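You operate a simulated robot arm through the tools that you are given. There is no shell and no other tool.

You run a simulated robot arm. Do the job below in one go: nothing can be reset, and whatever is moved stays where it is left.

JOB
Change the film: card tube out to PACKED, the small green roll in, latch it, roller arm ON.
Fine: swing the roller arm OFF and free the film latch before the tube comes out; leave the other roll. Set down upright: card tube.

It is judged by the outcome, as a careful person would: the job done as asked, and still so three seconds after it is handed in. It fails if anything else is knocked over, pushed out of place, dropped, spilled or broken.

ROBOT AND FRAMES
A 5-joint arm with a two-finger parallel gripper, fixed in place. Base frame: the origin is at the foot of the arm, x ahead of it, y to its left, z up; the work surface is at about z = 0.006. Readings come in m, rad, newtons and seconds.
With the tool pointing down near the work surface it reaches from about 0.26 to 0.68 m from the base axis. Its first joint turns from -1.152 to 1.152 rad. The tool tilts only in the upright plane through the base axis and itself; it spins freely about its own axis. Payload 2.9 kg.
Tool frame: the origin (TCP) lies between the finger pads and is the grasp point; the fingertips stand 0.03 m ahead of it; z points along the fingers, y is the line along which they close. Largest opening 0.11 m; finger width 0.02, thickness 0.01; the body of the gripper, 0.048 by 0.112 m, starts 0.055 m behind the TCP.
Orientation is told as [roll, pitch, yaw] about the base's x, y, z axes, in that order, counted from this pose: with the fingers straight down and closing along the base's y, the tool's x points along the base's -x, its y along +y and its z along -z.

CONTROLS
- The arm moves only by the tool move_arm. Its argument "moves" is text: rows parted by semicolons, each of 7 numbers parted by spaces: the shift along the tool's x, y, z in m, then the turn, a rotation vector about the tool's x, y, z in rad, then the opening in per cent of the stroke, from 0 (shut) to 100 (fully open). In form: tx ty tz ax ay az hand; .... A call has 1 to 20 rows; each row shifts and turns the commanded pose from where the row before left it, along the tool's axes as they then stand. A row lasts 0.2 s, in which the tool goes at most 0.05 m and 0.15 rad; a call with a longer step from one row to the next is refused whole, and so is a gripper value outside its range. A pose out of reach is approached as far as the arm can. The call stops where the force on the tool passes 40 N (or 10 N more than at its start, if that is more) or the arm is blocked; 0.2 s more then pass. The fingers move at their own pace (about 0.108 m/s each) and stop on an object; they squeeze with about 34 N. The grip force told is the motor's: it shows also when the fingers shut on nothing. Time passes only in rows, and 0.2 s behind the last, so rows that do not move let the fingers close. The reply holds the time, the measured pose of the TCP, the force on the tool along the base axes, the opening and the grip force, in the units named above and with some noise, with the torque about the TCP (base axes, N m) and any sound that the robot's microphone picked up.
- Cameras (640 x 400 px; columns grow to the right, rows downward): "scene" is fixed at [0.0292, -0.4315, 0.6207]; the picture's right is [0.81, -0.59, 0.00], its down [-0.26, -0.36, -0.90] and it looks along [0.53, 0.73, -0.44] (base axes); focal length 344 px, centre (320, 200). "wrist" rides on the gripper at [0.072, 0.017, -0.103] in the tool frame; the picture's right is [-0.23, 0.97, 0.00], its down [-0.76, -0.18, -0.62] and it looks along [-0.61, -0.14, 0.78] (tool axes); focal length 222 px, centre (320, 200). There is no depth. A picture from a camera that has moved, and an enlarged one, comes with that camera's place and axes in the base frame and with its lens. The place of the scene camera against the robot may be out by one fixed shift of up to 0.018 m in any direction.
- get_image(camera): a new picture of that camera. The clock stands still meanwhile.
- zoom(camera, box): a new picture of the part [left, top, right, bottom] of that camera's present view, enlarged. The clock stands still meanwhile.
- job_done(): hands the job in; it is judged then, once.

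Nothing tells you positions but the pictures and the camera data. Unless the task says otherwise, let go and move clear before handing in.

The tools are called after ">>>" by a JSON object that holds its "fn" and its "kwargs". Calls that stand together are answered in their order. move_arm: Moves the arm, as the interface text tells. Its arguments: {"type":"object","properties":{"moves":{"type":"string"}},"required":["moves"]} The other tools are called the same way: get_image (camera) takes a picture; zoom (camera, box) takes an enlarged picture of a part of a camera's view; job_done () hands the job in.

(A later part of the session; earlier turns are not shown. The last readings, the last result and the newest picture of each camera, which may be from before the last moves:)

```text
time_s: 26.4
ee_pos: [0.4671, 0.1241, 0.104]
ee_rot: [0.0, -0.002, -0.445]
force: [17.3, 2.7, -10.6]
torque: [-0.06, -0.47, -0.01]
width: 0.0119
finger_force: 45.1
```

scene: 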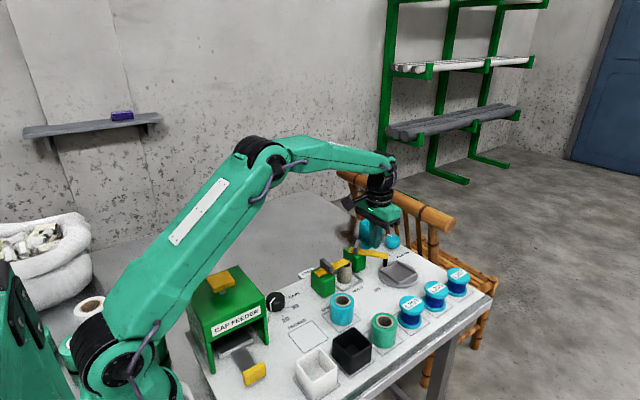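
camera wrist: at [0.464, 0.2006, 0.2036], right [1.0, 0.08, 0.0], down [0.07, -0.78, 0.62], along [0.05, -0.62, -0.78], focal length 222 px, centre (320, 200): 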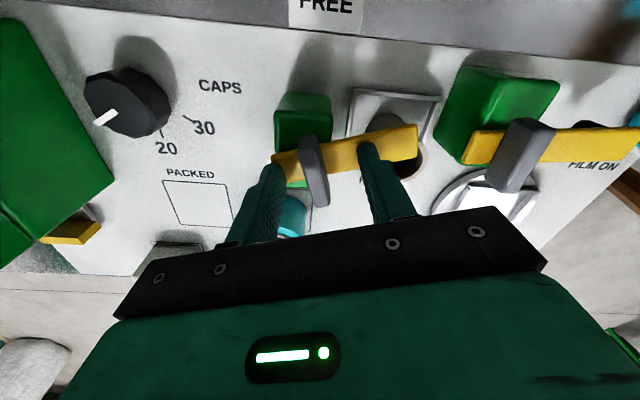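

>>> {"fn": "move_arm", "kwargs": {"moves": "-0.0004 0.0002 0.0002 0 0 -0.06 0; 0 0 0 0 0 -0.06 0; 0 0 0 0 0 0 0"}}

>>> {"fn": "zoom", "kwargs": {"camera": "wrist", "box": [200, 50, 440, 220]}}

>>> {"fn": "zoom", "kwargs": {"camera": "scene", "box": [290, 210, 420, 300]}}

```text
time_s: 27.2
ee_pos: [0.4675, 0.1241, 0.1041]
ee_rot: [0.001, -0.001, -0.326]
force: [17.1, -1.1, -16.2]
torque: [-0.13, -0.47, 0.01]
width: 0.0118
finger_force: 45.2
```

```text
2.35 times, centred on (320, 135) of wrist
camera zoom: at [0.4046, 0.1649, 0.2064], right [0.53, 0.85, 0.0], down [0.66, -0.41, 0.62], along [0.53, -0.33, -0.78], focal length 523 px, centre (320, 353)
```

zoom: 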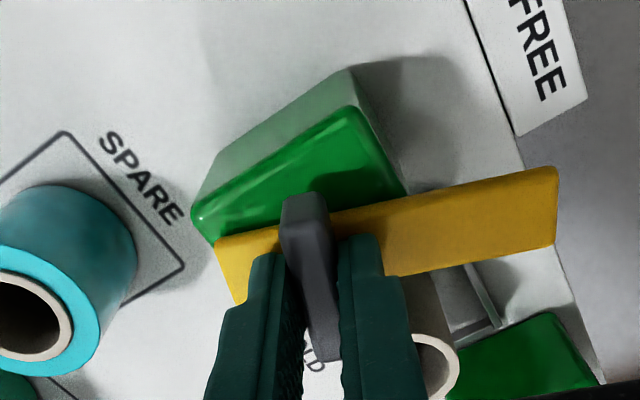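

```text
4.44 times, centred on (355, 255) of scene
camera zoom: at [0.0293, -0.4314, 0.6207], right [0.81, -0.59, 0.0], down [-0.26, -0.36, -0.9], along [0.53, 0.73, -0.44], focal length 1528 px, centre (164, -44)
```

zoom: 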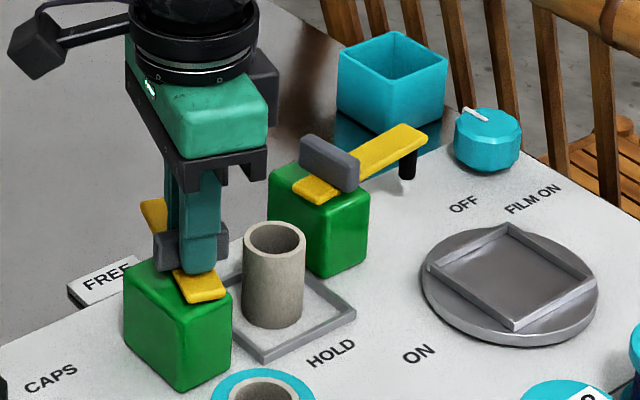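

>>> {"fn": "move_arm", "kwargs": {"moves": "-0.0003 0 0.0002 0 0 -0.06 0; 0 0 0 0 0 -0.06 0; 0 0 0 0 0 0 0"}}

>>> {"fn": "move_arm", "kwargs": {"moves": "0 0 0 0 0 -0.06 0; 0 0 0 0 0 -0.06 0; 0 0 0 0 0 0 0"}}

```text
time_s: 28.0
ee_pos: [0.4664, 0.1254, 0.104]
ee_rot: [0.001, 0.002, -0.206]
force: [8.2, -4.9, -17.7]
torque: [-0.28, -1.42, 0.0]
width: 0.0117
finger_force: 44.8
```

```text
time_s: 28.8
ee_pos: [0.4671, 0.1259, 0.1032]
ee_rot: [-0.002, 0.002, -0.088]
force: [10.4, -8.6, -24.6]
torque: [-0.08, -0.13, 0.03]
width: 0.0118
finger_force: 45.2
```

>>> {"fn": "move_arm", "kwargs": {"moves": "-0.0003 -0.0002 0.0005 0 0 -0.05 0; 0 0 0 0 0 -0.05 0; 0 0 0 0 0 0 0"}}

```text
time_s: 29.6
ee_pos: [0.4674, 0.1249, 0.1039]
ee_rot: [0.0, 0.001, 0.014]
force: [-1.2, 6.9, -14.4]
torque: [0.18, 0.51, -0.74]
width: 0.0119
finger_force: 45.2
```

The latch has hit its stop at about 90°, as the torque reading shows. I'll let go of the fin, rise and check.

>>> {"fn": "move_arm", "kwargs": {"moves": "0 0 0 0 0 0.01 0; 0 0 0 0 0 0 40; 0 0 0 0 0 0 40; 0 0 0 0 0 0 40; 0 0 -0.03 0 0 0 40; 0 0 -0.04 0 0 0 40; 0 0 -0.04 0 0 0 40; 0 0 0 0 0 0 40"}}

>>> {"fn": "get_image", "kwargs": {"camera": "wrist"}}

>>> {"fn": "zoom", "kwargs": {"camera": "scene", "box": [290, 210, 420, 300]}}

```text
time_s: 31.4
ee_pos: [0.4674, 0.1231, 0.216]
ee_rot: [0.001, 0.001, 0.004]
force: [0.6, 0.2, -0.2]
torque: [0.01, 0.01, -0.02]
width: 0.0438
finger_force: 0.1
```

```text
taken
camera wrist: at [0.3953, 0.1409, 0.3185], right [0.22, 0.97, 0.0], down [0.76, -0.18, 0.62], along [0.61, -0.14, -0.78], focal length 222 px, centre (320, 200)
```

wrist: 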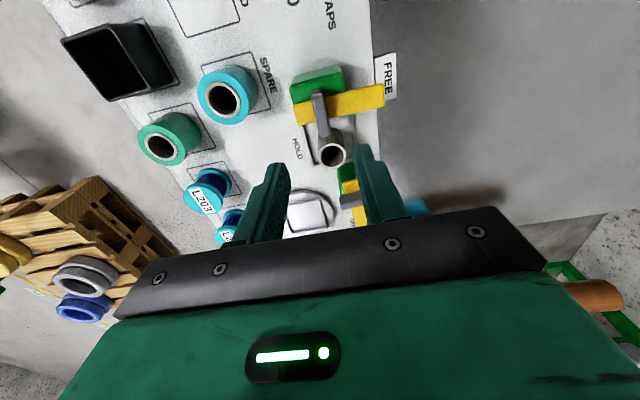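

```text
4.44 times, centred on (355, 255) of scene
camera zoom: at [0.0292, -0.4315, 0.6207], right [0.81, -0.59, 0.0], down [-0.26, -0.36, -0.9], along [0.53, 0.73, -0.44], focal length 1528 px, centre (164, -44)
```

zoom: 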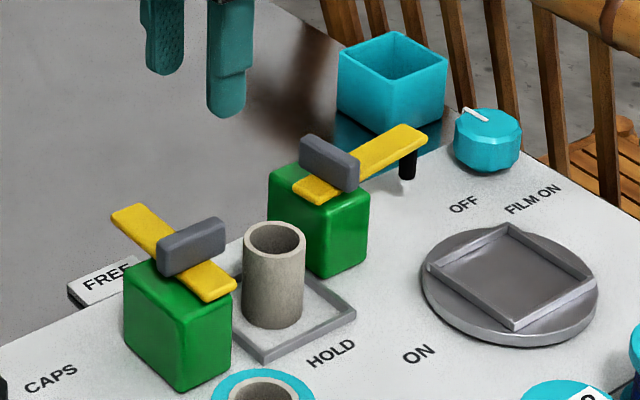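

The latch is FREE and the tube is clear. Next I'll locate the tube precisely before gripping it.

>>> {"fn": "zoom", "kwargs": {"camera": "wrist", "box": [280, 110, 380, 180]}}

>>> {"fn": "zoom", "kwargs": {"camera": "wrist", "box": [120, 50, 290, 190]}}

>>> {"fn": "zoom", "kwargs": {"camera": "scene", "box": [325, 250, 375, 285]}}

```text
5.71 times, centred on (330, 145) of wrist
camera zoom: at [0.3953, 0.1409, 0.3185], right [0.22, 0.97, 0.0], down [0.76, -0.18, 0.62], along [0.61, -0.14, -0.78], focal length 1269 px, centre (263, 514)
```

zoom: 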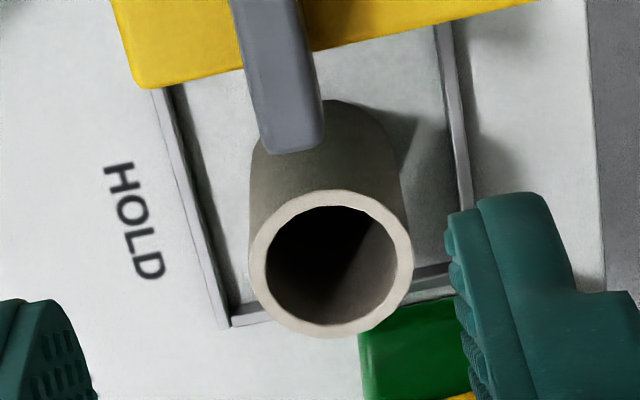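

```text
2.86 times, centred on (205, 120) of wrist
camera zoom: at [0.3953, 0.1409, 0.3185], right [0.22, 0.97, 0.0], down [0.76, -0.18, 0.62], along [0.61, -0.14, -0.78], focal length 635 px, centre (649, 429)
```

zoom: 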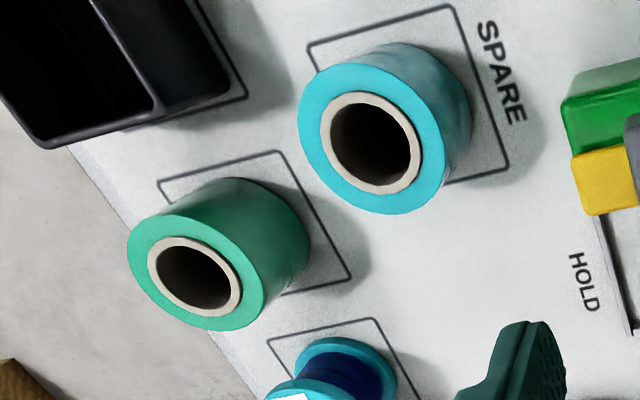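

```text
11.43 times, centred on (350, 268) of scene
camera zoom: at [0.0292, -0.4315, 0.6207], right [0.81, -0.59, 0.0], down [-0.26, -0.36, -0.9], along [0.53, 0.73, -0.44], focal length 3930 px, centre (-23, -571)
```

zoom: 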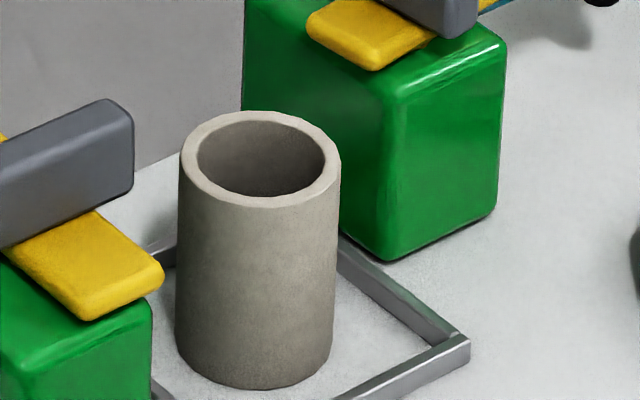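

>>> {"fn": "move_arm", "kwargs": {"moves": "-0.0308 0.001 0 0 0 0 52; -0.0308 0.0009 0 0 0 0 52; 0 0 0.04 0 0 0 52; 0 0 0.04 0 0 0 52; 0 0 0 0 0 0 52"}}

>>> {"fn": "get_image", "kwargs": {"camera": "wrist"}}

>>> {"fn": "zoom", "kwargs": {"camera": "wrist", "box": [240, 60, 400, 180]}}

>>> {"fn": "zoom", "kwargs": {"camera": "scene", "box": [290, 210, 420, 300]}}

```text
time_s: 32.6
ee_pos: [0.5291, 0.126, 0.1345]
ee_rot: [0.002, 0.001, 0.005]
force: [-0.1, 0.0, 0.5]
torque: [0.0, 0.01, -0.01]
width: 0.0573
finger_force: 0.0
```

```text
taken
camera wrist: at [0.457, 0.1431, 0.2364], right [0.22, 0.97, 0.0], down [0.76, -0.18, 0.62], along [0.61, -0.14, -0.78], focal length 222 px, centre (320, 200)
```

wrist: 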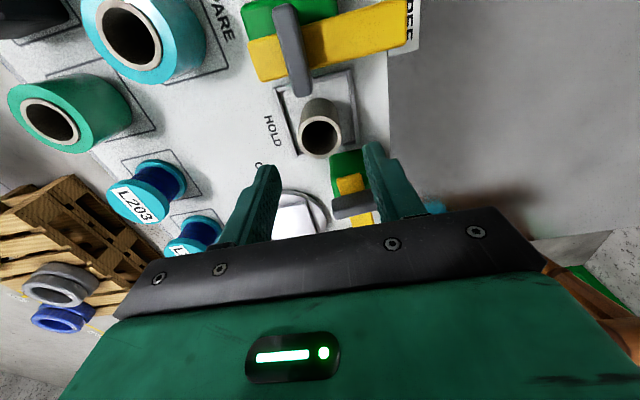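

```text
3.33 times, centred on (320, 120) of wrist
camera zoom: at [0.457, 0.1431, 0.2364], right [0.22, 0.97, 0.0], down [0.76, -0.18, 0.62], along [0.61, -0.14, -0.78], focal length 740 px, centre (320, 467)
```

zoom: 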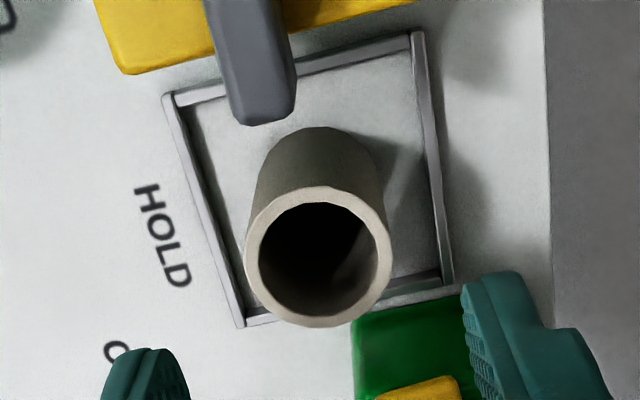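

```text
4.44 times, centred on (355, 255) of scene
camera zoom: at [0.0292, -0.4315, 0.6207], right [0.81, -0.59, 0.0], down [-0.26, -0.36, -0.9], along [0.53, 0.73, -0.44], focal length 1528 px, centre (164, -44)
```

zoom: 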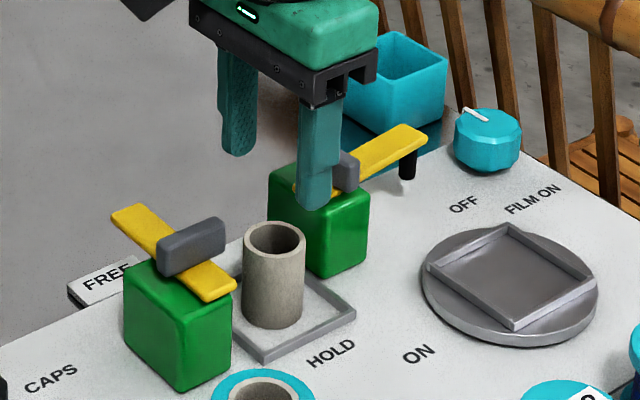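

>>> {"fn": "move_arm", "kwargs": {"moves": "0.0005 0 0.03 0 0 0 52; 0 0 0.03 0 0 0 52; 0 0 0.025 0 0 0 52; 0 0 0 0 0 0 52"}}

>>> {"fn": "zoom", "kwargs": {"camera": "scene", "box": [290, 210, 420, 300]}}

>>> {"fn": "zoom", "kwargs": {"camera": "wrist", "box": [220, 60, 420, 220]}}

```text
time_s: 33.6
ee_pos: [0.5286, 0.1272, 0.0481]
ee_rot: [0.0, 0.001, 0.005]
force: [-0.1, 0.5, 0.1]
torque: [-0.02, -0.02, -0.01]
width: 0.0573
finger_force: 0.1
```

```text
4.44 times, centred on (355, 255) of scene
camera zoom: at [0.0292, -0.4315, 0.6207], right [0.81, -0.59, 0.0], down [-0.26, -0.36, -0.9], along [0.53, 0.73, -0.44], focal length 1528 px, centre (164, -44)
```

zoom: 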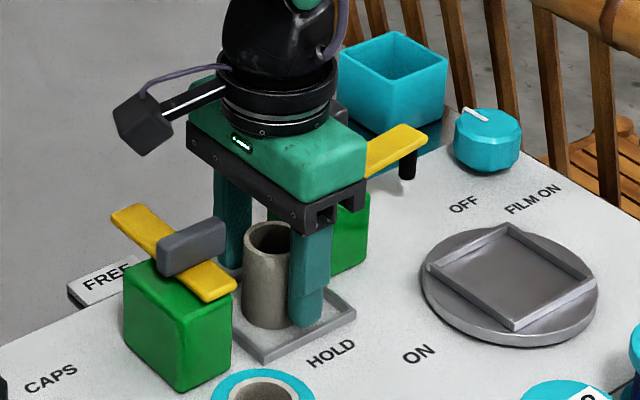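

```text
2.50 times, centred on (320, 140) of wrist
camera zoom: at [0.4572, 0.1453, 0.1505], right [0.22, 0.97, 0.0], down [0.76, -0.18, 0.62], along [0.61, -0.14, -0.78], focal length 555 px, centre (320, 350)
```

zoom: 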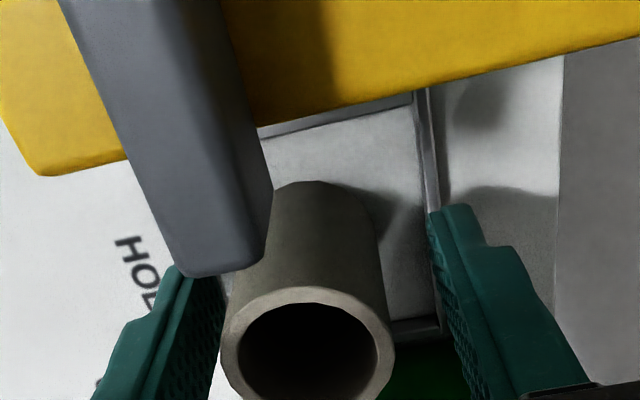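

>>> {"fn": "move_arm", "kwargs": {"moves": "0 -0.002 0 0 0 0 52; 0 0 0 0 0 0 20; 0 0 0 0 0 0 20; 0 0 0 0 0 0 20; 0 0 0 0 0 0 20"}}

>>> {"fn": "zoom", "kwargs": {"camera": "scene", "box": [290, 210, 420, 300]}}

```text
time_s: 34.8
ee_pos: [0.5282, 0.125, 0.0487]
ee_rot: [0.0, 0.001, 0.004]
force: [0.2, 0.6, 0.2]
torque: [-0.01, -0.02, -0.01]
width: 0.0358
finger_force: 34.7
```

```text
4.44 times, centred on (355, 255) of scene
camera zoom: at [0.0292, -0.4315, 0.6207], right [0.81, -0.59, 0.0], down [-0.26, -0.36, -0.9], along [0.53, 0.73, -0.44], focal length 1528 px, centre (164, -44)
```

zoom: 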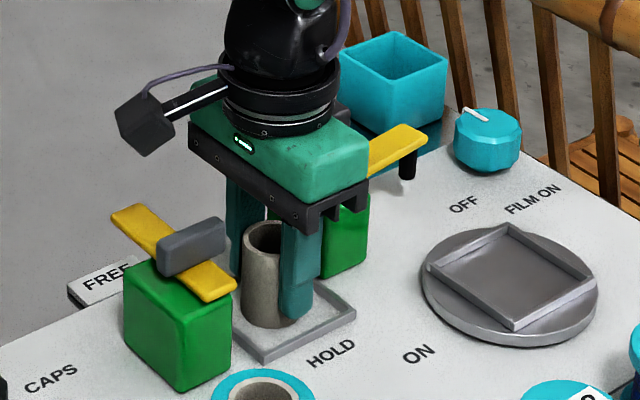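

>>> {"fn": "move_arm", "kwargs": {"moves": "0 0 -0.015 0 0 0 20; 0 0 -0.035 0 0 0 20; 0 0 -0.04 0 0 0 20; 0 0 -0.04 0 0 0 20; 0 0 0 0 0 0 20"}}

>>> {"fn": "zoom", "kwargs": {"camera": "scene", "box": [270, 190, 430, 300]}}

>>> {"fn": "zoom", "kwargs": {"camera": "scene", "box": [170, 250, 350, 400]}}

```text
time_s: 36.0
ee_pos: [0.5332, 0.1252, 0.1788]
ee_rot: [0.0, 0.001, 0.002]
force: [-0.2, -0.1, -0.5]
torque: [0.01, 0.0, 0.0]
width: 0.0363
finger_force: 34.2
```

```text
3.64 times, centred on (350, 245) of scene
camera zoom: at [0.0292, -0.4315, 0.6207], right [0.81, -0.59, 0.0], down [-0.26, -0.36, -0.9], along [0.53, 0.73, -0.44], focal length 1251 px, centre (211, 36)
```

zoom: 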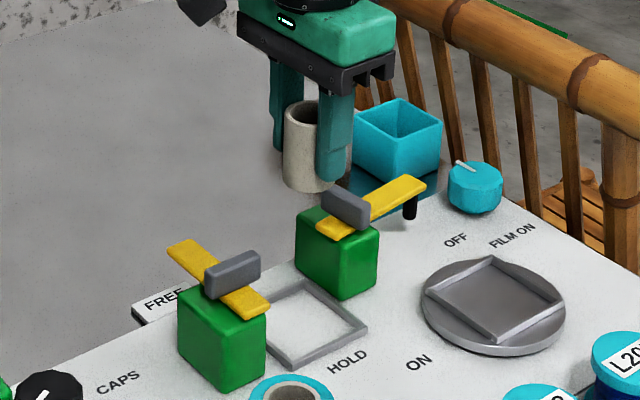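

```text
2.67 times, centred on (260, 325) of scene
camera zoom: at [0.0292, -0.4315, 0.6207], right [0.81, -0.59, 0.0], down [-0.26, -0.36, -0.9], along [0.53, 0.73, -0.44], focal length 917 px, centre (480, -133)
```

zoom: 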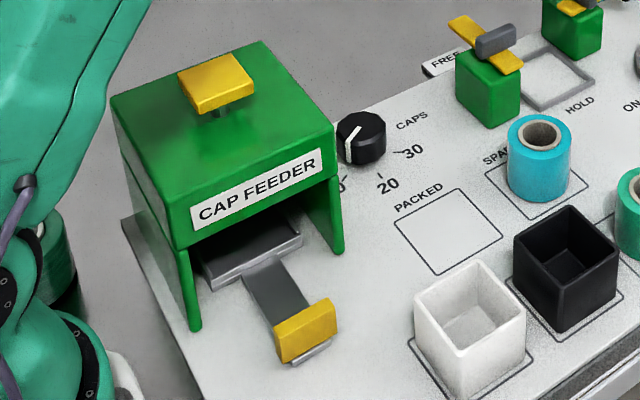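

>>> {"fn": "move_arm", "kwargs": {"moves": "0.03854 -0.02054 0 0 0 0 20; 0.03854 -0.02054 0 0 0 0 20; 0.03854 -0.02054 0 0 0 0 20; 0.03854 -0.02054 0 0 0 0 20; 0.03854 -0.02054 0 0 0 0 20; 0 0 0 0 0 0.1428 20; 0 0 0 0 0 0.1428 20; 0 0 0 0 0 0.1428 20; 0 0 0 0 0 0.1428 20; 0 0 0 0 0 0.1428 20; 0 0 0 0 0 0.1428 20; 0 0 0 0 0 0.1428 20; 0 0 0 0 0 0.1428 20; 0 0 0 0 0 0.1428 20; 0 0 0 0 0 0.1428 20; 0 0 0 0 0 0.1428 20; 0 0 0 0 0 0 20"}}

>>> {"fn": "get_image", "kwargs": {"camera": "wrist"}}

>>> {"fn": "get_image", "kwargs": {"camera": "scene"}}

```text
time_s: 39.6
ee_pos: [0.3366, 0.0219, 0.1789]
ee_rot: [0.0, -0.001, -1.569]
force: [0.0, 0.1, 0.3]
torque: [0.03, 0.02, 0.0]
width: 0.0361
finger_force: 34.3
```

```text
taken
camera wrist: at [0.3541, 0.0948, 0.2815], right [0.97, -0.23, 0.0], down [-0.18, -0.76, 0.62], along [-0.14, -0.61, -0.78], focal length 222 px, centre (320, 200)
```

wrist: 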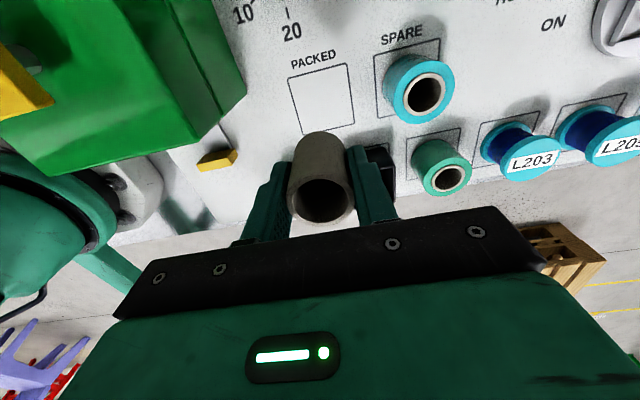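

```text
taken
```

scene: 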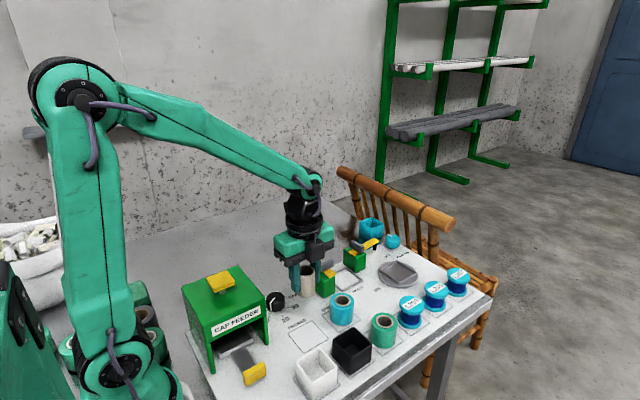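

>>> {"fn": "zoom", "kwargs": {"camera": "wrist", "box": [260, 50, 380, 140]}}

```text
4.44 times, centred on (320, 95) of wrist
camera zoom: at [0.3541, 0.0948, 0.2815], right [0.97, -0.23, 0.0], down [-0.18, -0.76, 0.62], along [-0.14, -0.61, -0.78], focal length 987 px, centre (320, 667)
```

zoom: 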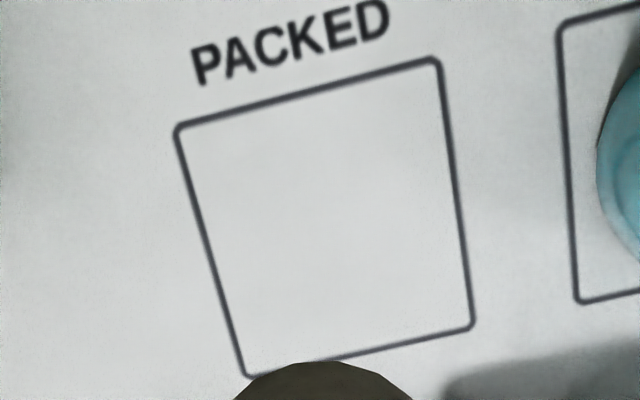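

>>> {"fn": "move_arm", "kwargs": {"moves": "0.0011 0.0044 0.03 0 0 0 20; 0 0 0.035 0 0 0 20; 0 0 0.035 0 0 0 20; 0 0 0.015 0 0 0 20; 0 0 0 0 0 0 20"}}

>>> {"fn": "zoom", "kwargs": {"camera": "scene", "box": [240, 240, 400, 380]}}

>>> {"fn": "get_image", "kwargs": {"camera": "wrist"}}

```text
time_s: 40.8
ee_pos: [0.341, 0.0202, 0.0607]
ee_rot: [-0.001, -0.001, -1.566]
force: [0.5, -0.3, -0.6]
torque: [0.0, -0.03, -0.01]
width: 0.0363
finger_force: 33.5
```

```text
2.86 times, centred on (320, 310) of scene
camera zoom: at [0.0292, -0.4315, 0.6207], right [0.81, -0.59, 0.0], down [-0.26, -0.36, -0.9], along [0.53, 0.73, -0.44], focal length 983 px, centre (320, -114)
```

zoom: 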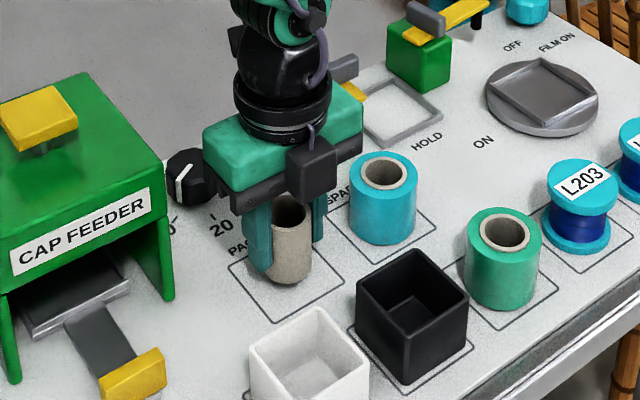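

```text
taken
camera wrist: at [0.358, 0.0948, 0.1632], right [0.97, -0.22, 0.0], down [-0.17, -0.76, 0.62], along [-0.14, -0.61, -0.78], focal length 222 px, centre (320, 200)
```

wrist: 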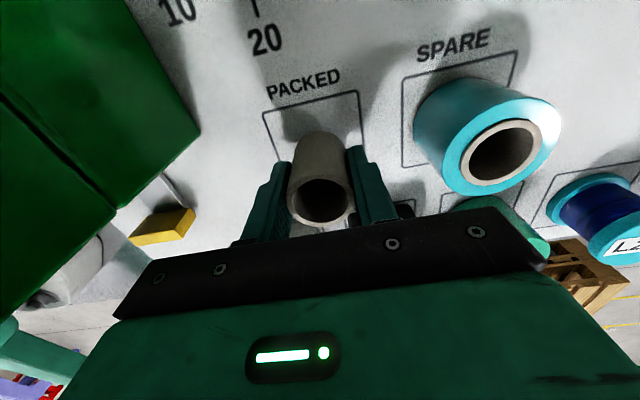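

>>> {"fn": "move_arm", "kwargs": {"moves": "0.002 0 0.006 0 0 0 20; 0 0 0.0045 0 0 0 20; 0 0 0 0 0 0 20"}}

```text
time_s: 41.6
ee_pos: [0.3415, 0.0249, 0.0525]
ee_rot: [0.0, 0.001, -1.567]
force: [-0.6, -0.7, -1.0]
torque: [0.0, -0.01, 0.02]
width: 0.036
finger_force: 34.1
```

>>> {"fn": "move_arm", "kwargs": {"moves": "0 0 0.001 0 0 0 20; 0 0 0 0 0 0 20"}}

>>> {"fn": "move_arm", "kwargs": {"moves": "0 0 0.001 0 0 0 20; 0 0 0 0 0 0 20"}}

```text
time_s: 42.2
ee_pos: [0.341, 0.0252, 0.0512]
ee_rot: [0.001, 0.0, -1.567]
force: [-0.9, -0.1, 0.1]
torque: [0.02, 0.01, -0.02]
width: 0.0361
finger_force: 34.3
```

```text
time_s: 42.8
ee_pos: [0.3414, 0.0248, 0.0495]
ee_rot: [0.0, 0.0, -1.568]
force: [0.7, -0.9, -0.2]
torque: [-0.02, -0.03, 0.0]
width: 0.036
finger_force: 34.3
```

>>> {"fn": "move_arm", "kwargs": {"moves": "0 0 0.001 0 0 0 20; 0 0 0 0 0 0 20"}}

>>> {"fn": "zoom", "kwargs": {"camera": "scene", "box": [285, 280, 345, 330]}}

```text
time_s: 43.4
ee_pos: [0.3409, 0.0247, 0.0505]
ee_rot: [0.001, -0.001, -1.567]
force: [0.0, -0.5, 0.8]
torque: [0.03, 0.02, 0.01]
width: 0.036
finger_force: 33.5
```

```text
8.00 times, centred on (315, 305) of scene
camera zoom: at [0.0292, -0.4315, 0.6207], right [0.81, -0.59, 0.0], down [-0.26, -0.36, -0.9], along [0.53, 0.73, -0.44], focal length 2751 px, centre (360, -640)
```

zoom: 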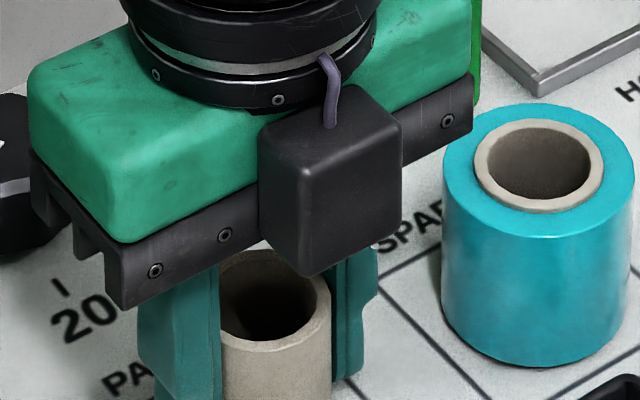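

>>> {"fn": "move_arm", "kwargs": {"moves": "0 0 0.001 0 0 0 20; 0 0 0 0 0 0 20"}}

>>> {"fn": "move_arm", "kwargs": {"moves": "0 0 0.0008 0 0 0 20; 0 0 0 0 0 0 20"}}

```text
time_s: 44.0
ee_pos: [0.3417, 0.0258, 0.0498]
ee_rot: [0.0, 0.0, -1.566]
force: [-0.5, -0.3, 0.2]
torque: [-0.04, 0.02, 0.03]
width: 0.036
finger_force: 33.4
```

```text
time_s: 44.6
ee_pos: [0.342, 0.0241, 0.0484]
ee_rot: [0.0, 0.001, -1.567]
force: [-3.6, 0.6, 8.6]
torque: [0.04, 0.17, 0.01]
width: 0.0362
finger_force: 34.2
```

>>> {"fn": "move_arm", "kwargs": {"moves": "0 0 -0.0005 0 0 0 20; 0 0 0 0 0 0 50; 0 0 0 0 0 0 50; 0 0 0 0 0 0 50"}}

>>> {"fn": "zoom", "kwargs": {"camera": "scene", "box": [270, 280, 350, 350]}}

>>> {"fn": "get_image", "kwargs": {"camera": "wrist"}}

```text
time_s: 45.6
ee_pos: [0.3414, 0.0249, 0.0496]
ee_rot: [-0.001, 0.001, -1.567]
force: [0.0, 0.7, 0.0]
torque: [0.02, -0.03, 0.05]
width: 0.055
finger_force: 0.1
```

```text
5.71 times, centred on (310, 315) of scene
camera zoom: at [0.0292, -0.4315, 0.6207], right [0.81, -0.59, 0.0], down [-0.26, -0.36, -0.9], along [0.53, 0.73, -0.44], focal length 1965 px, centre (377, -457)
```

zoom: 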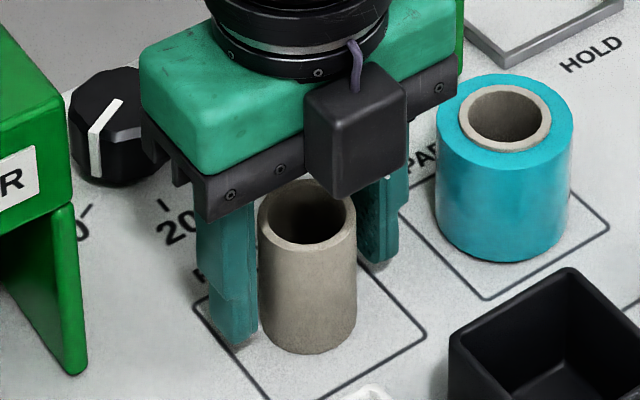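

```text
taken
camera wrist: at [0.3584, 0.098, 0.1517], right [0.97, -0.22, 0.0], down [-0.17, -0.76, 0.62], along [-0.14, -0.61, -0.78], focal length 222 px, centre (320, 200)
```

wrist: 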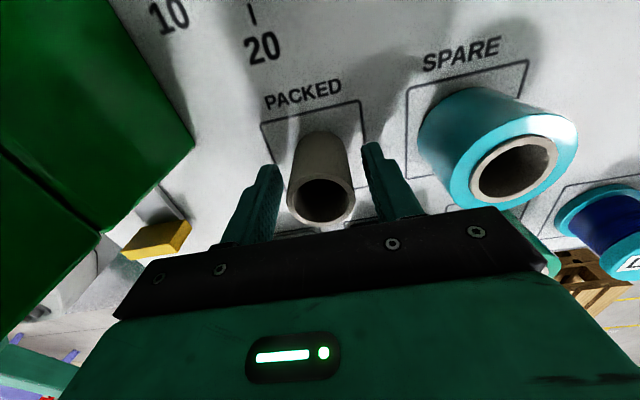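

The card tube is upright inside PACKED. Next I'll rise, turn back to yaw 0 and go above the green roll.

>>> {"fn": "move_arm", "kwargs": {"moves": "0 0 -0.02 0 0 0 50; 0 0 -0.035 0 0 0 50; 0 0 -0.04 0 0 0 50; 0 0 -0.035 0 0 0 50; 0 0 0 0 0 -0.1425 70; 0 0 0 0 0 -0.1425 70; 0 0 0 0 0 -0.1425 70; 0 0 0 0 0 -0.1425 70; 0 0 0 0 0 -0.1425 70; 0 0 0 0 0 -0.1425 70; 0 0 0 0 0 -0.1425 70; 0 0 0 0 0 -0.1425 70; 0 0 0 0 0 -0.1425 70; 0 0 0 0 0 -0.1425 70; 0 0 0 0 0 -0.1425 70; -0.0314 -0.02625 0 0 0 0 70; -0.0314 -0.02625 0 0 0 0 70; -0.0314 -0.02625 0 0 0 0 70; -0.0314 -0.02625 0 0 0 0 70; 0 0 0 0 0 0 70"}}

>>> {"fn": "get_image", "kwargs": {"camera": "wrist"}}

>>> {"fn": "zoom", "kwargs": {"camera": "wrist", "box": [240, 70, 400, 190]}}

>>> {"fn": "get_image", "kwargs": {"camera": "scene"}}

```text
time_s: 49.8
ee_pos: [0.4684, -0.081, 0.1768]
ee_rot: [-0.001, 0.001, 0.001]
force: [-0.1, 0.2, 0.0]
torque: [-0.03, 0.0, 0.0]
width: 0.0772
finger_force: 0.1
```

```text
taken
camera wrist: at [0.3957, -0.0632, 0.2796], right [0.23, 0.97, 0.0], down [0.76, -0.18, 0.62], along [0.61, -0.14, -0.78], focal length 222 px, centre (320, 200)
```

wrist: 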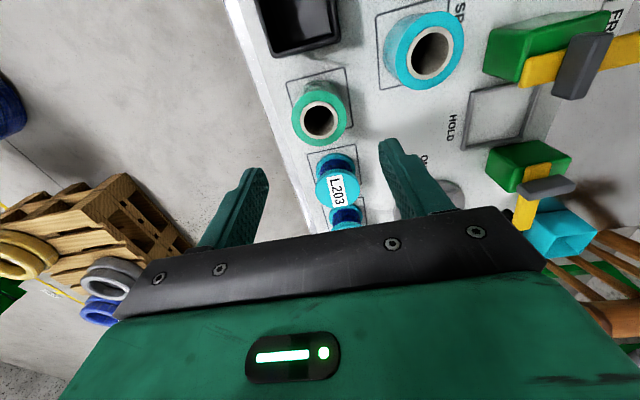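

```text
3.33 times, centred on (320, 130) of wrist
camera zoom: at [0.3957, -0.0632, 0.2796], right [0.23, 0.97, 0.0], down [0.76, -0.18, 0.62], along [0.61, -0.14, -0.78], focal length 740 px, centre (320, 433)
```

zoom: 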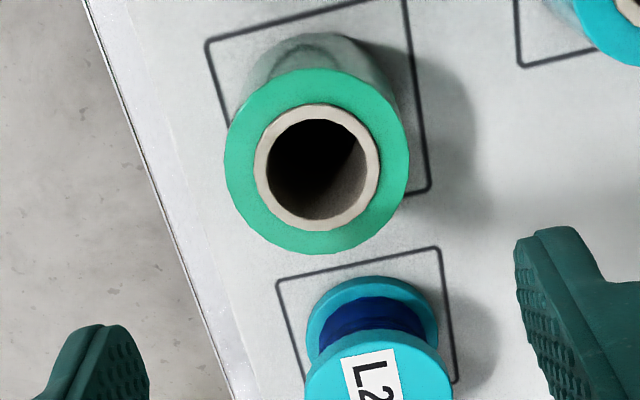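

```text
taken
```

scene: 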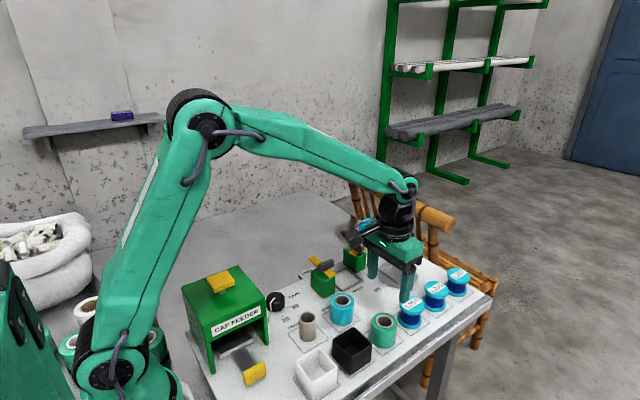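

>>> {"fn": "move_arm", "kwargs": {"moves": "0.0012 0 0.035 0 0 0 70; 0 0 0.035 0 0 0 70; 0 0 0.03 0 0 0 70; 0 0 0 0 0 0 70"}}

>>> {"fn": "zoom", "kwargs": {"camera": "wrist", "box": [220, 60, 420, 220]}}

>>> {"fn": "zoom", "kwargs": {"camera": "scene", "box": [330, 270, 450, 360]}}

```text
time_s: 50.8
ee_pos: [0.4641, -0.0784, 0.0785]
ee_rot: [-0.002, 0.0, 0.001]
force: [-0.1, 0.4, -0.8]
torque: [0.05, -0.01, -0.01]
width: 0.0768
finger_force: 0.1
```

```text
2.50 times, centred on (320, 140) of wrist
camera zoom: at [0.3933, -0.0604, 0.1815], right [0.23, 0.97, 0.0], down [0.76, -0.18, 0.62], along [0.61, -0.14, -0.78], focal length 555 px, centre (320, 350)
```

zoom: 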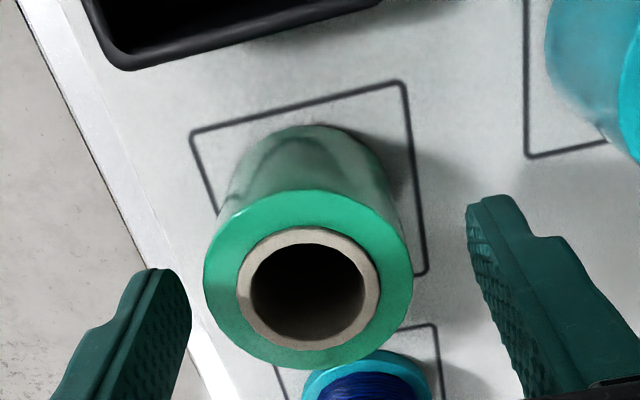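

```text
4.44 times, centred on (390, 315) of scene
camera zoom: at [0.0292, -0.4315, 0.6207], right [0.81, -0.59, 0.0], down [-0.26, -0.36, -0.9], along [0.53, 0.73, -0.44], focal length 1528 px, centre (9, -311)
```

zoom: 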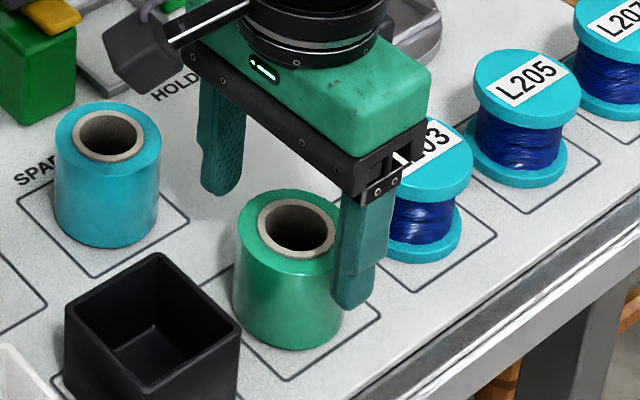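

>>> {"fn": "move_arm", "kwargs": {"moves": "-0.0015 -0.002 0.015 0 0 0 70; 0 0 0.0135 0 0 0 70; 0 0 0 0 0 0 70; 0 0 0 0 0 0 35; 0 0 0 0 0 0 35; 0 0 0 0 0 0 35; 0 0 0 0 0 0 35"}}

>>> {"fn": "zoom", "kwargs": {"camera": "scene", "box": [330, 270, 450, 360]}}

>>> {"fn": "zoom", "kwargs": {"camera": "wrist", "box": [220, 60, 420, 220]}}

```text
time_s: 52.4
ee_pos: [0.4659, -0.0808, 0.0521]
ee_rot: [0.002, -0.001, -0.001]
force: [-0.4, -0.3, 0.0]
torque: [0.0, 0.0, 0.03]
width: 0.0551
finger_force: 33.9
```

```text
4.44 times, centred on (390, 315) of scene
camera zoom: at [0.0292, -0.4315, 0.6207], right [0.81, -0.59, 0.0], down [-0.26, -0.36, -0.9], along [0.53, 0.73, -0.44], focal length 1528 px, centre (9, -311)
```

zoom: 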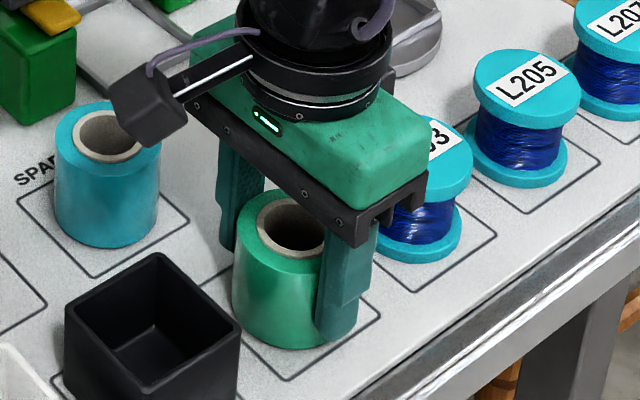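

```text
2.50 times, centred on (320, 140) of wrist
camera zoom: at [0.3945, -0.0642, 0.1539], right [0.23, 0.97, 0.0], down [0.76, -0.18, 0.62], along [0.61, -0.14, -0.78], focal length 555 px, centre (320, 350)
```

zoom: 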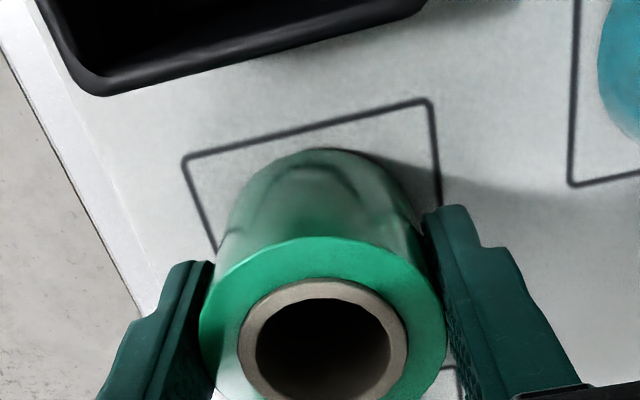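

>>> {"fn": "move_arm", "kwargs": {"moves": "0 0 -0.015 0 0 0 35; 0 0 -0.035 0 0 0 35; 0 0 -0.04 0 0 0 35; 0 0 -0.04 0 0 0 35; -0.0125 0.0413 0 0 0 0 35; -0.0125 0.0413 0 0 0 0 35; -0.0125 0.0413 0 0 0 0 35; -0.0125 0.0413 0 0 0 0 35; -0.0125 0.0413 0 0 0 0 35; 0 0 0 0 0 0 35; 0 0 0 0 0 0 35"}}

>>> {"fn": "zoom", "kwargs": {"camera": "wrist", "box": [220, 60, 420, 220]}}

>>> {"fn": "zoom", "kwargs": {"camera": "scene", "box": [270, 170, 450, 320]}}

```text
time_s: 54.8
ee_pos: [0.5299, 0.1236, 0.1813]
ee_rot: [-0.001, -0.001, 0.0]
force: [-0.4, 0.1, -1.1]
torque: [-0.02, 0.01, 0.0]
width: 0.0549
finger_force: 34.2
```

```text
2.50 times, centred on (320, 140) of wrist
camera zoom: at [0.4573, 0.1414, 0.2826], right [0.23, 0.97, 0.0], down [0.76, -0.18, 0.62], along [0.61, -0.14, -0.78], focal length 555 px, centre (320, 350)
```

zoom: 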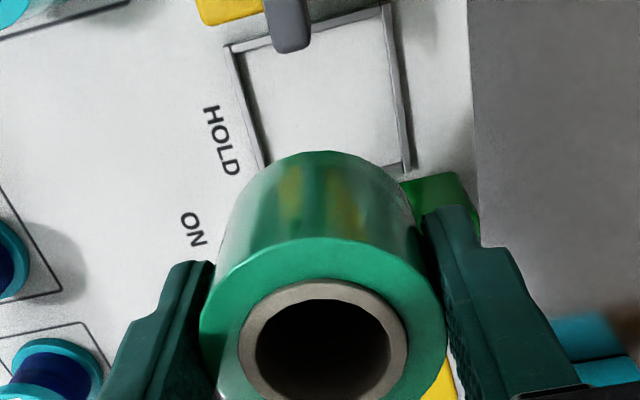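

```text
2.67 times, centred on (360, 245) of scene
camera zoom: at [0.0293, -0.4314, 0.6207], right [0.81, -0.59, 0.0], down [-0.26, -0.36, -0.9], along [0.53, 0.73, -0.44], focal length 917 px, centre (213, 80)
```

zoom: 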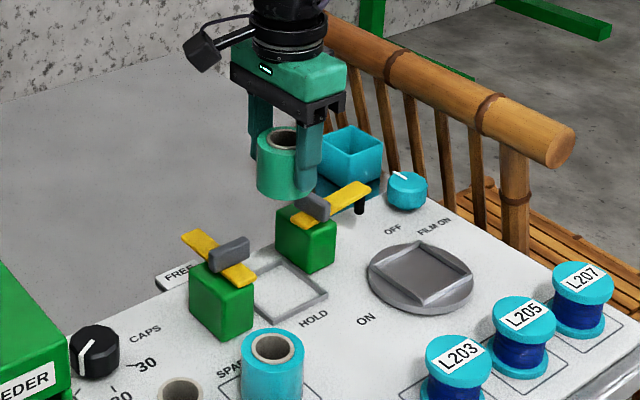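

>>> {"fn": "move_arm", "kwargs": {"moves": "0.001 0.002 0.03 0 0 0 35; 0 0 0.035 0 0 0 35; 0 0 0.03 0 0 0 35; 0 0 0 0 0 0 35; 0 0 0 0 0 0 35"}}

>>> {"fn": "zoom", "kwargs": {"camera": "wrist", "box": [220, 60, 420, 220]}}

>>> {"fn": "zoom", "kwargs": {"camera": "scene", "box": [300, 210, 410, 300]}}

```text
time_s: 56.0
ee_pos: [0.528, 0.1252, 0.0861]
ee_rot: [0.0, -0.001, 0.0]
force: [-0.9, -0.3, -1.3]
torque: [0.04, -0.01, 0.01]
width: 0.055
finger_force: 34.0
```

```text
2.50 times, centred on (320, 140) of wrist
camera zoom: at [0.4565, 0.1435, 0.1881], right [0.23, 0.97, 0.0], down [0.76, -0.18, 0.62], along [0.61, -0.14, -0.78], focal length 555 px, centre (320, 350)
```

zoom: 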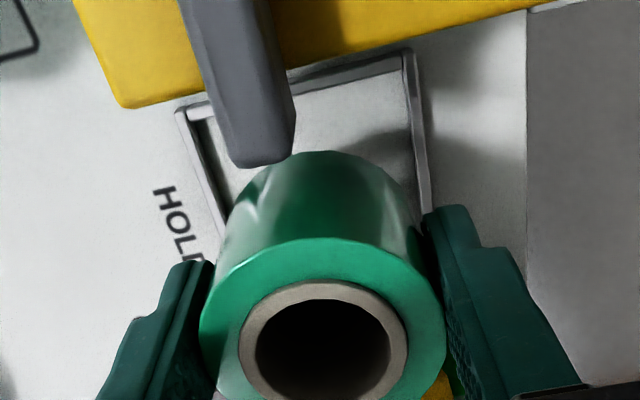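

```text
4.44 times, centred on (355, 255) of scene
camera zoom: at [0.0292, -0.4315, 0.6207], right [0.81, -0.59, 0.0], down [-0.26, -0.36, -0.9], along [0.53, 0.73, -0.44], focal length 1528 px, centre (164, -44)
```

zoom: 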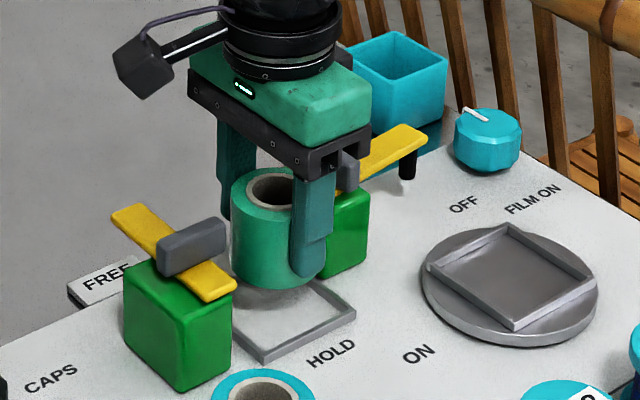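

>>> {"fn": "move_arm", "kwargs": {"moves": "-0.0005 0.0006 0.012 0 0 0 35; 0 0 0.01 0 0 0 35; 0 0 0.006 0 0 0 35; 0 0 0 0 0 0 35"}}

>>> {"fn": "zoom", "kwargs": {"camera": "scene", "box": [320, 240, 390, 295]}}

```text
time_s: 57.0
ee_pos: [0.5298, 0.1254, 0.0565]
ee_rot: [-0.001, 0.0, -0.001]
force: [-1.0, 0.6, -1.2]
torque: [0.02, 0.0, 0.03]
width: 0.0547
finger_force: 34.5
```

```text
7.27 times, centred on (355, 268) of scene
camera zoom: at [0.0292, -0.4315, 0.6207], right [0.81, -0.59, 0.0], down [-0.26, -0.36, -0.9], along [0.53, 0.73, -0.44], focal length 2501 px, centre (66, -291)
```

zoom: 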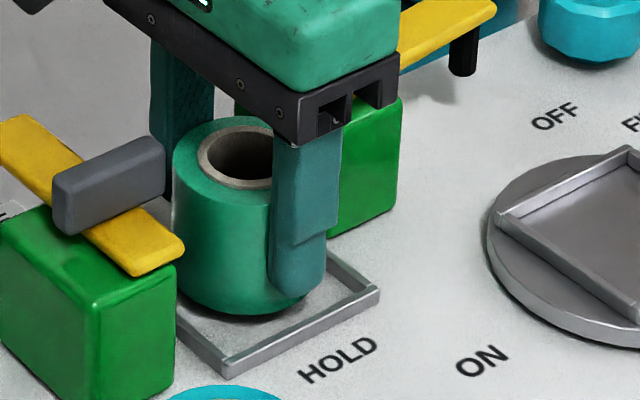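

>>> {"fn": "move_arm", "kwargs": {"moves": "0 0 0.003 0 0 0 35; 0 0 0.002 0 0 0 35; 0 0 0.001 0 0 0 35; 0 0 0 0 0 0 35"}}

>>> {"fn": "move_arm", "kwargs": {"moves": "0 0 0.001 0 0 0 35; 0 0 0 0 0 0 35"}}

```text
time_s: 58.0
ee_pos: [0.5292, 0.1272, 0.053]
ee_rot: [0.001, 0.0, 0.001]
force: [-0.2, 0.4, -0.6]
torque: [-0.01, 0.02, 0.02]
width: 0.0548
finger_force: 34.4
```

```text
time_s: 58.6
ee_pos: [0.5276, 0.1259, 0.0518]
ee_rot: [0.0, 0.002, 0.001]
force: [0.0, 0.2, -1.3]
torque: [-0.01, 0.04, 0.0]
width: 0.0551
finger_force: 34.2
```

>>> {"fn": "move_arm", "kwargs": {"moves": "0 0 0.0008 0 0 0 35; 0 0 0 0 0 0 35"}}

>>> {"fn": "zoom", "kwargs": {"camera": "scene", "box": [320, 240, 390, 295]}}

```text
time_s: 59.2
ee_pos: [0.5286, 0.1274, 0.0511]
ee_rot: [0.0, -0.001, -0.001]
force: [-3.9, -3.3, 12.5]
torque: [-0.15, 0.22, 0.01]
width: 0.0548
finger_force: 34.0
```

```text
7.27 times, centred on (355, 268) of scene
camera zoom: at [0.0291, -0.4315, 0.6207], right [0.81, -0.59, 0.0], down [-0.26, -0.36, -0.9], along [0.53, 0.73, -0.44], focal length 2501 px, centre (66, -291)
```

zoom: 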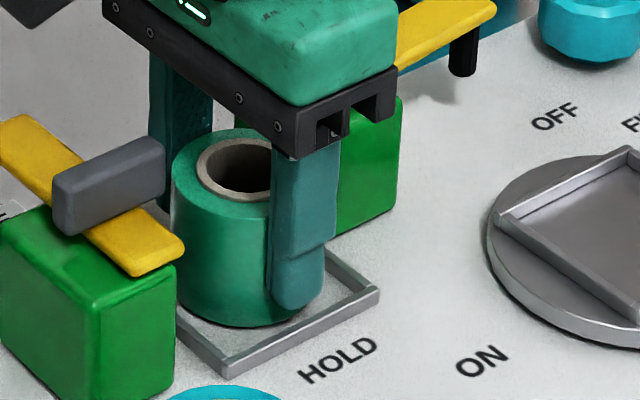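

The roll is seated inside the cradle, with the contact force showing. I'll release it and rise.

>>> {"fn": "move_arm", "kwargs": {"moves": "0 0 -0.0007 0 0 0 35; 0 0 0 0 0 0 72; 0 0 0 0 0 0 72; 0 0 0 0 0 0 72; 0 0 -0.02 0 0 0 72; 0 0 -0.035 0 0 0 72; 0 0 -0.04 0 0 0 72; 0 0 -0.035 0 0 0 72; 0.03 0 0 0 0 0 72; 0.03 0 0 0 0 0 72; 0 0 0 0 0 0 72"}}

>>> {"fn": "get_image", "kwargs": {"camera": "wrist"}}

>>> {"fn": "zoom", "kwargs": {"camera": "scene", "box": [290, 210, 420, 300]}}

```text
time_s: 61.6
ee_pos: [0.4667, 0.1271, 0.1794]
ee_rot: [0.0, -0.001, 0.0]
force: [0.7, -0.2, 0.6]
torque: [-0.04, 0.02, -0.01]
width: 0.0792
finger_force: 0.1
```

```text
taken
camera wrist: at [0.396, 0.1447, 0.2822], right [0.23, 0.97, 0.0], down [0.76, -0.18, 0.62], along [0.61, -0.14, -0.78], focal length 222 px, centre (320, 200)
```

wrist: 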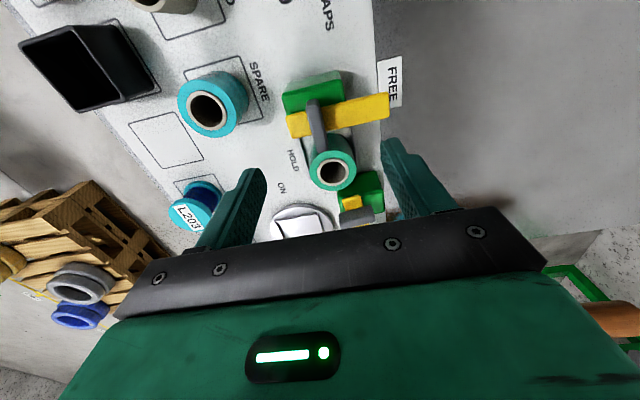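

```text
4.44 times, centred on (355, 255) of scene
camera zoom: at [0.0292, -0.4315, 0.6207], right [0.81, -0.59, 0.0], down [-0.26, -0.36, -0.9], along [0.53, 0.73, -0.44], focal length 1528 px, centre (164, -44)
```

zoom: 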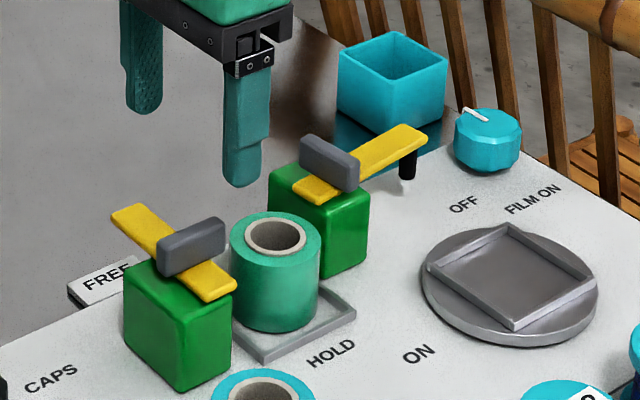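

>>> {"fn": "move_arm", "kwargs": {"moves": "0 -0.002 0.03 0 0 0 40; 0 0 0.03 0 0 0 40; 0 0 0 0 0 0 40"}}

>>> {"fn": "get_image", "kwargs": {"camera": "wrist"}}

>>> {"fn": "zoom", "kwargs": {"camera": "wrist", "box": [220, 80, 420, 220]}}

```text
time_s: 62.4
ee_pos: [0.4677, 0.1264, 0.1206]
ee_rot: [0.002, 0.0, 0.001]
force: [-0.7, 1.0, -0.5]
torque: [-0.02, -0.03, 0.03]
width: 0.044
finger_force: 0.0
```

```text
taken
camera wrist: at [0.3958, 0.1442, 0.2232], right [0.23, 0.97, 0.0], down [0.76, -0.18, 0.62], along [0.61, -0.14, -0.78], focal length 222 px, centre (320, 200)
```

wrist: 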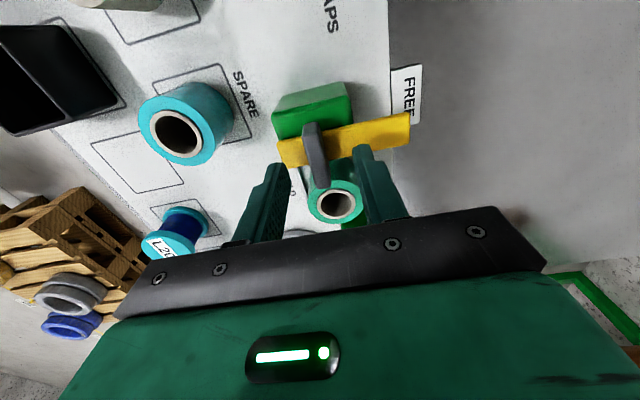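

```text
2.86 times, centred on (320, 150) of wrist
camera zoom: at [0.3958, 0.1442, 0.2232], right [0.23, 0.97, 0.0], down [0.76, -0.18, 0.62], along [0.61, -0.14, -0.78], focal length 635 px, centre (320, 343)
```

zoom: 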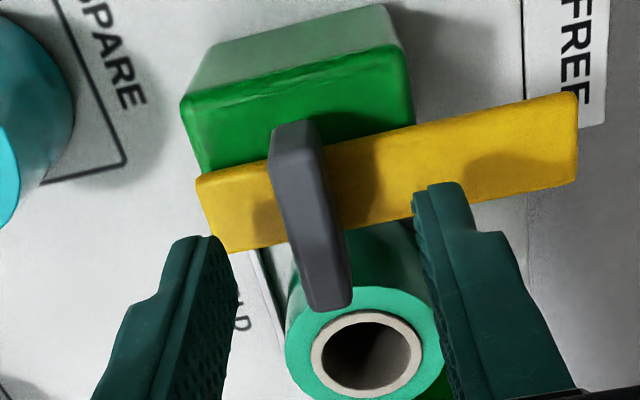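

>>> {"fn": "move_arm", "kwargs": {"moves": "0 -0.0008 0.008 0 0 0 40; 0 0 0.008 0 0 0 40; 0 0 0 0 0 0 40; 0 0 0 0 0 0 40"}}

>>> {"fn": "move_arm", "kwargs": {"moves": "0 0 0 0 0 0 0; 0 0 0 0 0 0 0; 0 0 0 0 0 0 0"}}

```text
time_s: 63.4
ee_pos: [0.4689, 0.124, 0.1041]
ee_rot: [-0.001, 0.001, 0.0]
force: [0.0, 0.2, 0.2]
torque: [-0.01, -0.05, 0.0]
width: 0.044
finger_force: 0.0
```

```text
time_s: 64.2
ee_pos: [0.4677, 0.1255, 0.1043]
ee_rot: [0.001, 0.0, -0.002]
force: [0.2, -3.9, -1.2]
torque: [-0.08, 0.03, -0.02]
width: 0.0118
finger_force: 45.2
```

>>> {"fn": "move_arm", "kwargs": {"moves": "0 0 0 0 0 0.07 0; 0 0 0 0 0 0.07 0; 0 0 0 0 0 0.07 0; 0 0 0 0 0 0 0"}}

```text
time_s: 65.2
ee_pos: [0.4684, 0.1246, 0.1041]
ee_rot: [-0.002, 0.002, -0.21]
force: [-8.4, 4.5, -3.0]
torque: [0.06, -0.4, 0.03]
width: 0.0119
finger_force: 44.5
```

>>> {"fn": "move_arm", "kwargs": {"moves": "0.0003 0 0 0 0 0.08 0; 0 0 0 0 0 0.08 0; 0 0 0 0 0 0.08 0; 0 0 0 0 0 0 0"}}

>>> {"fn": "move_arm", "kwargs": {"moves": "0.0002 0 0 0 0 0.08 0; 0 0 0 0 0 0.08 0; 0 0 0 0 0 0.08 0; 0 0 0 0 0 0 0"}}

```text
time_s: 66.2
ee_pos: [0.468, 0.1237, 0.1043]
ee_rot: [-0.003, 0.002, -0.451]
force: [-19.9, 6.5, -4.7]
torque: [-0.01, -0.61, -0.01]
width: 0.0116
finger_force: 45.1
```

```text
time_s: 67.2
ee_pos: [0.4673, 0.1244, 0.1045]
ee_rot: [-0.004, 0.004, -0.692]
force: [-24.5, 12.2, -5.8]
torque: [0.06, -0.29, -0.02]
width: 0.0117
finger_force: 45.1
```

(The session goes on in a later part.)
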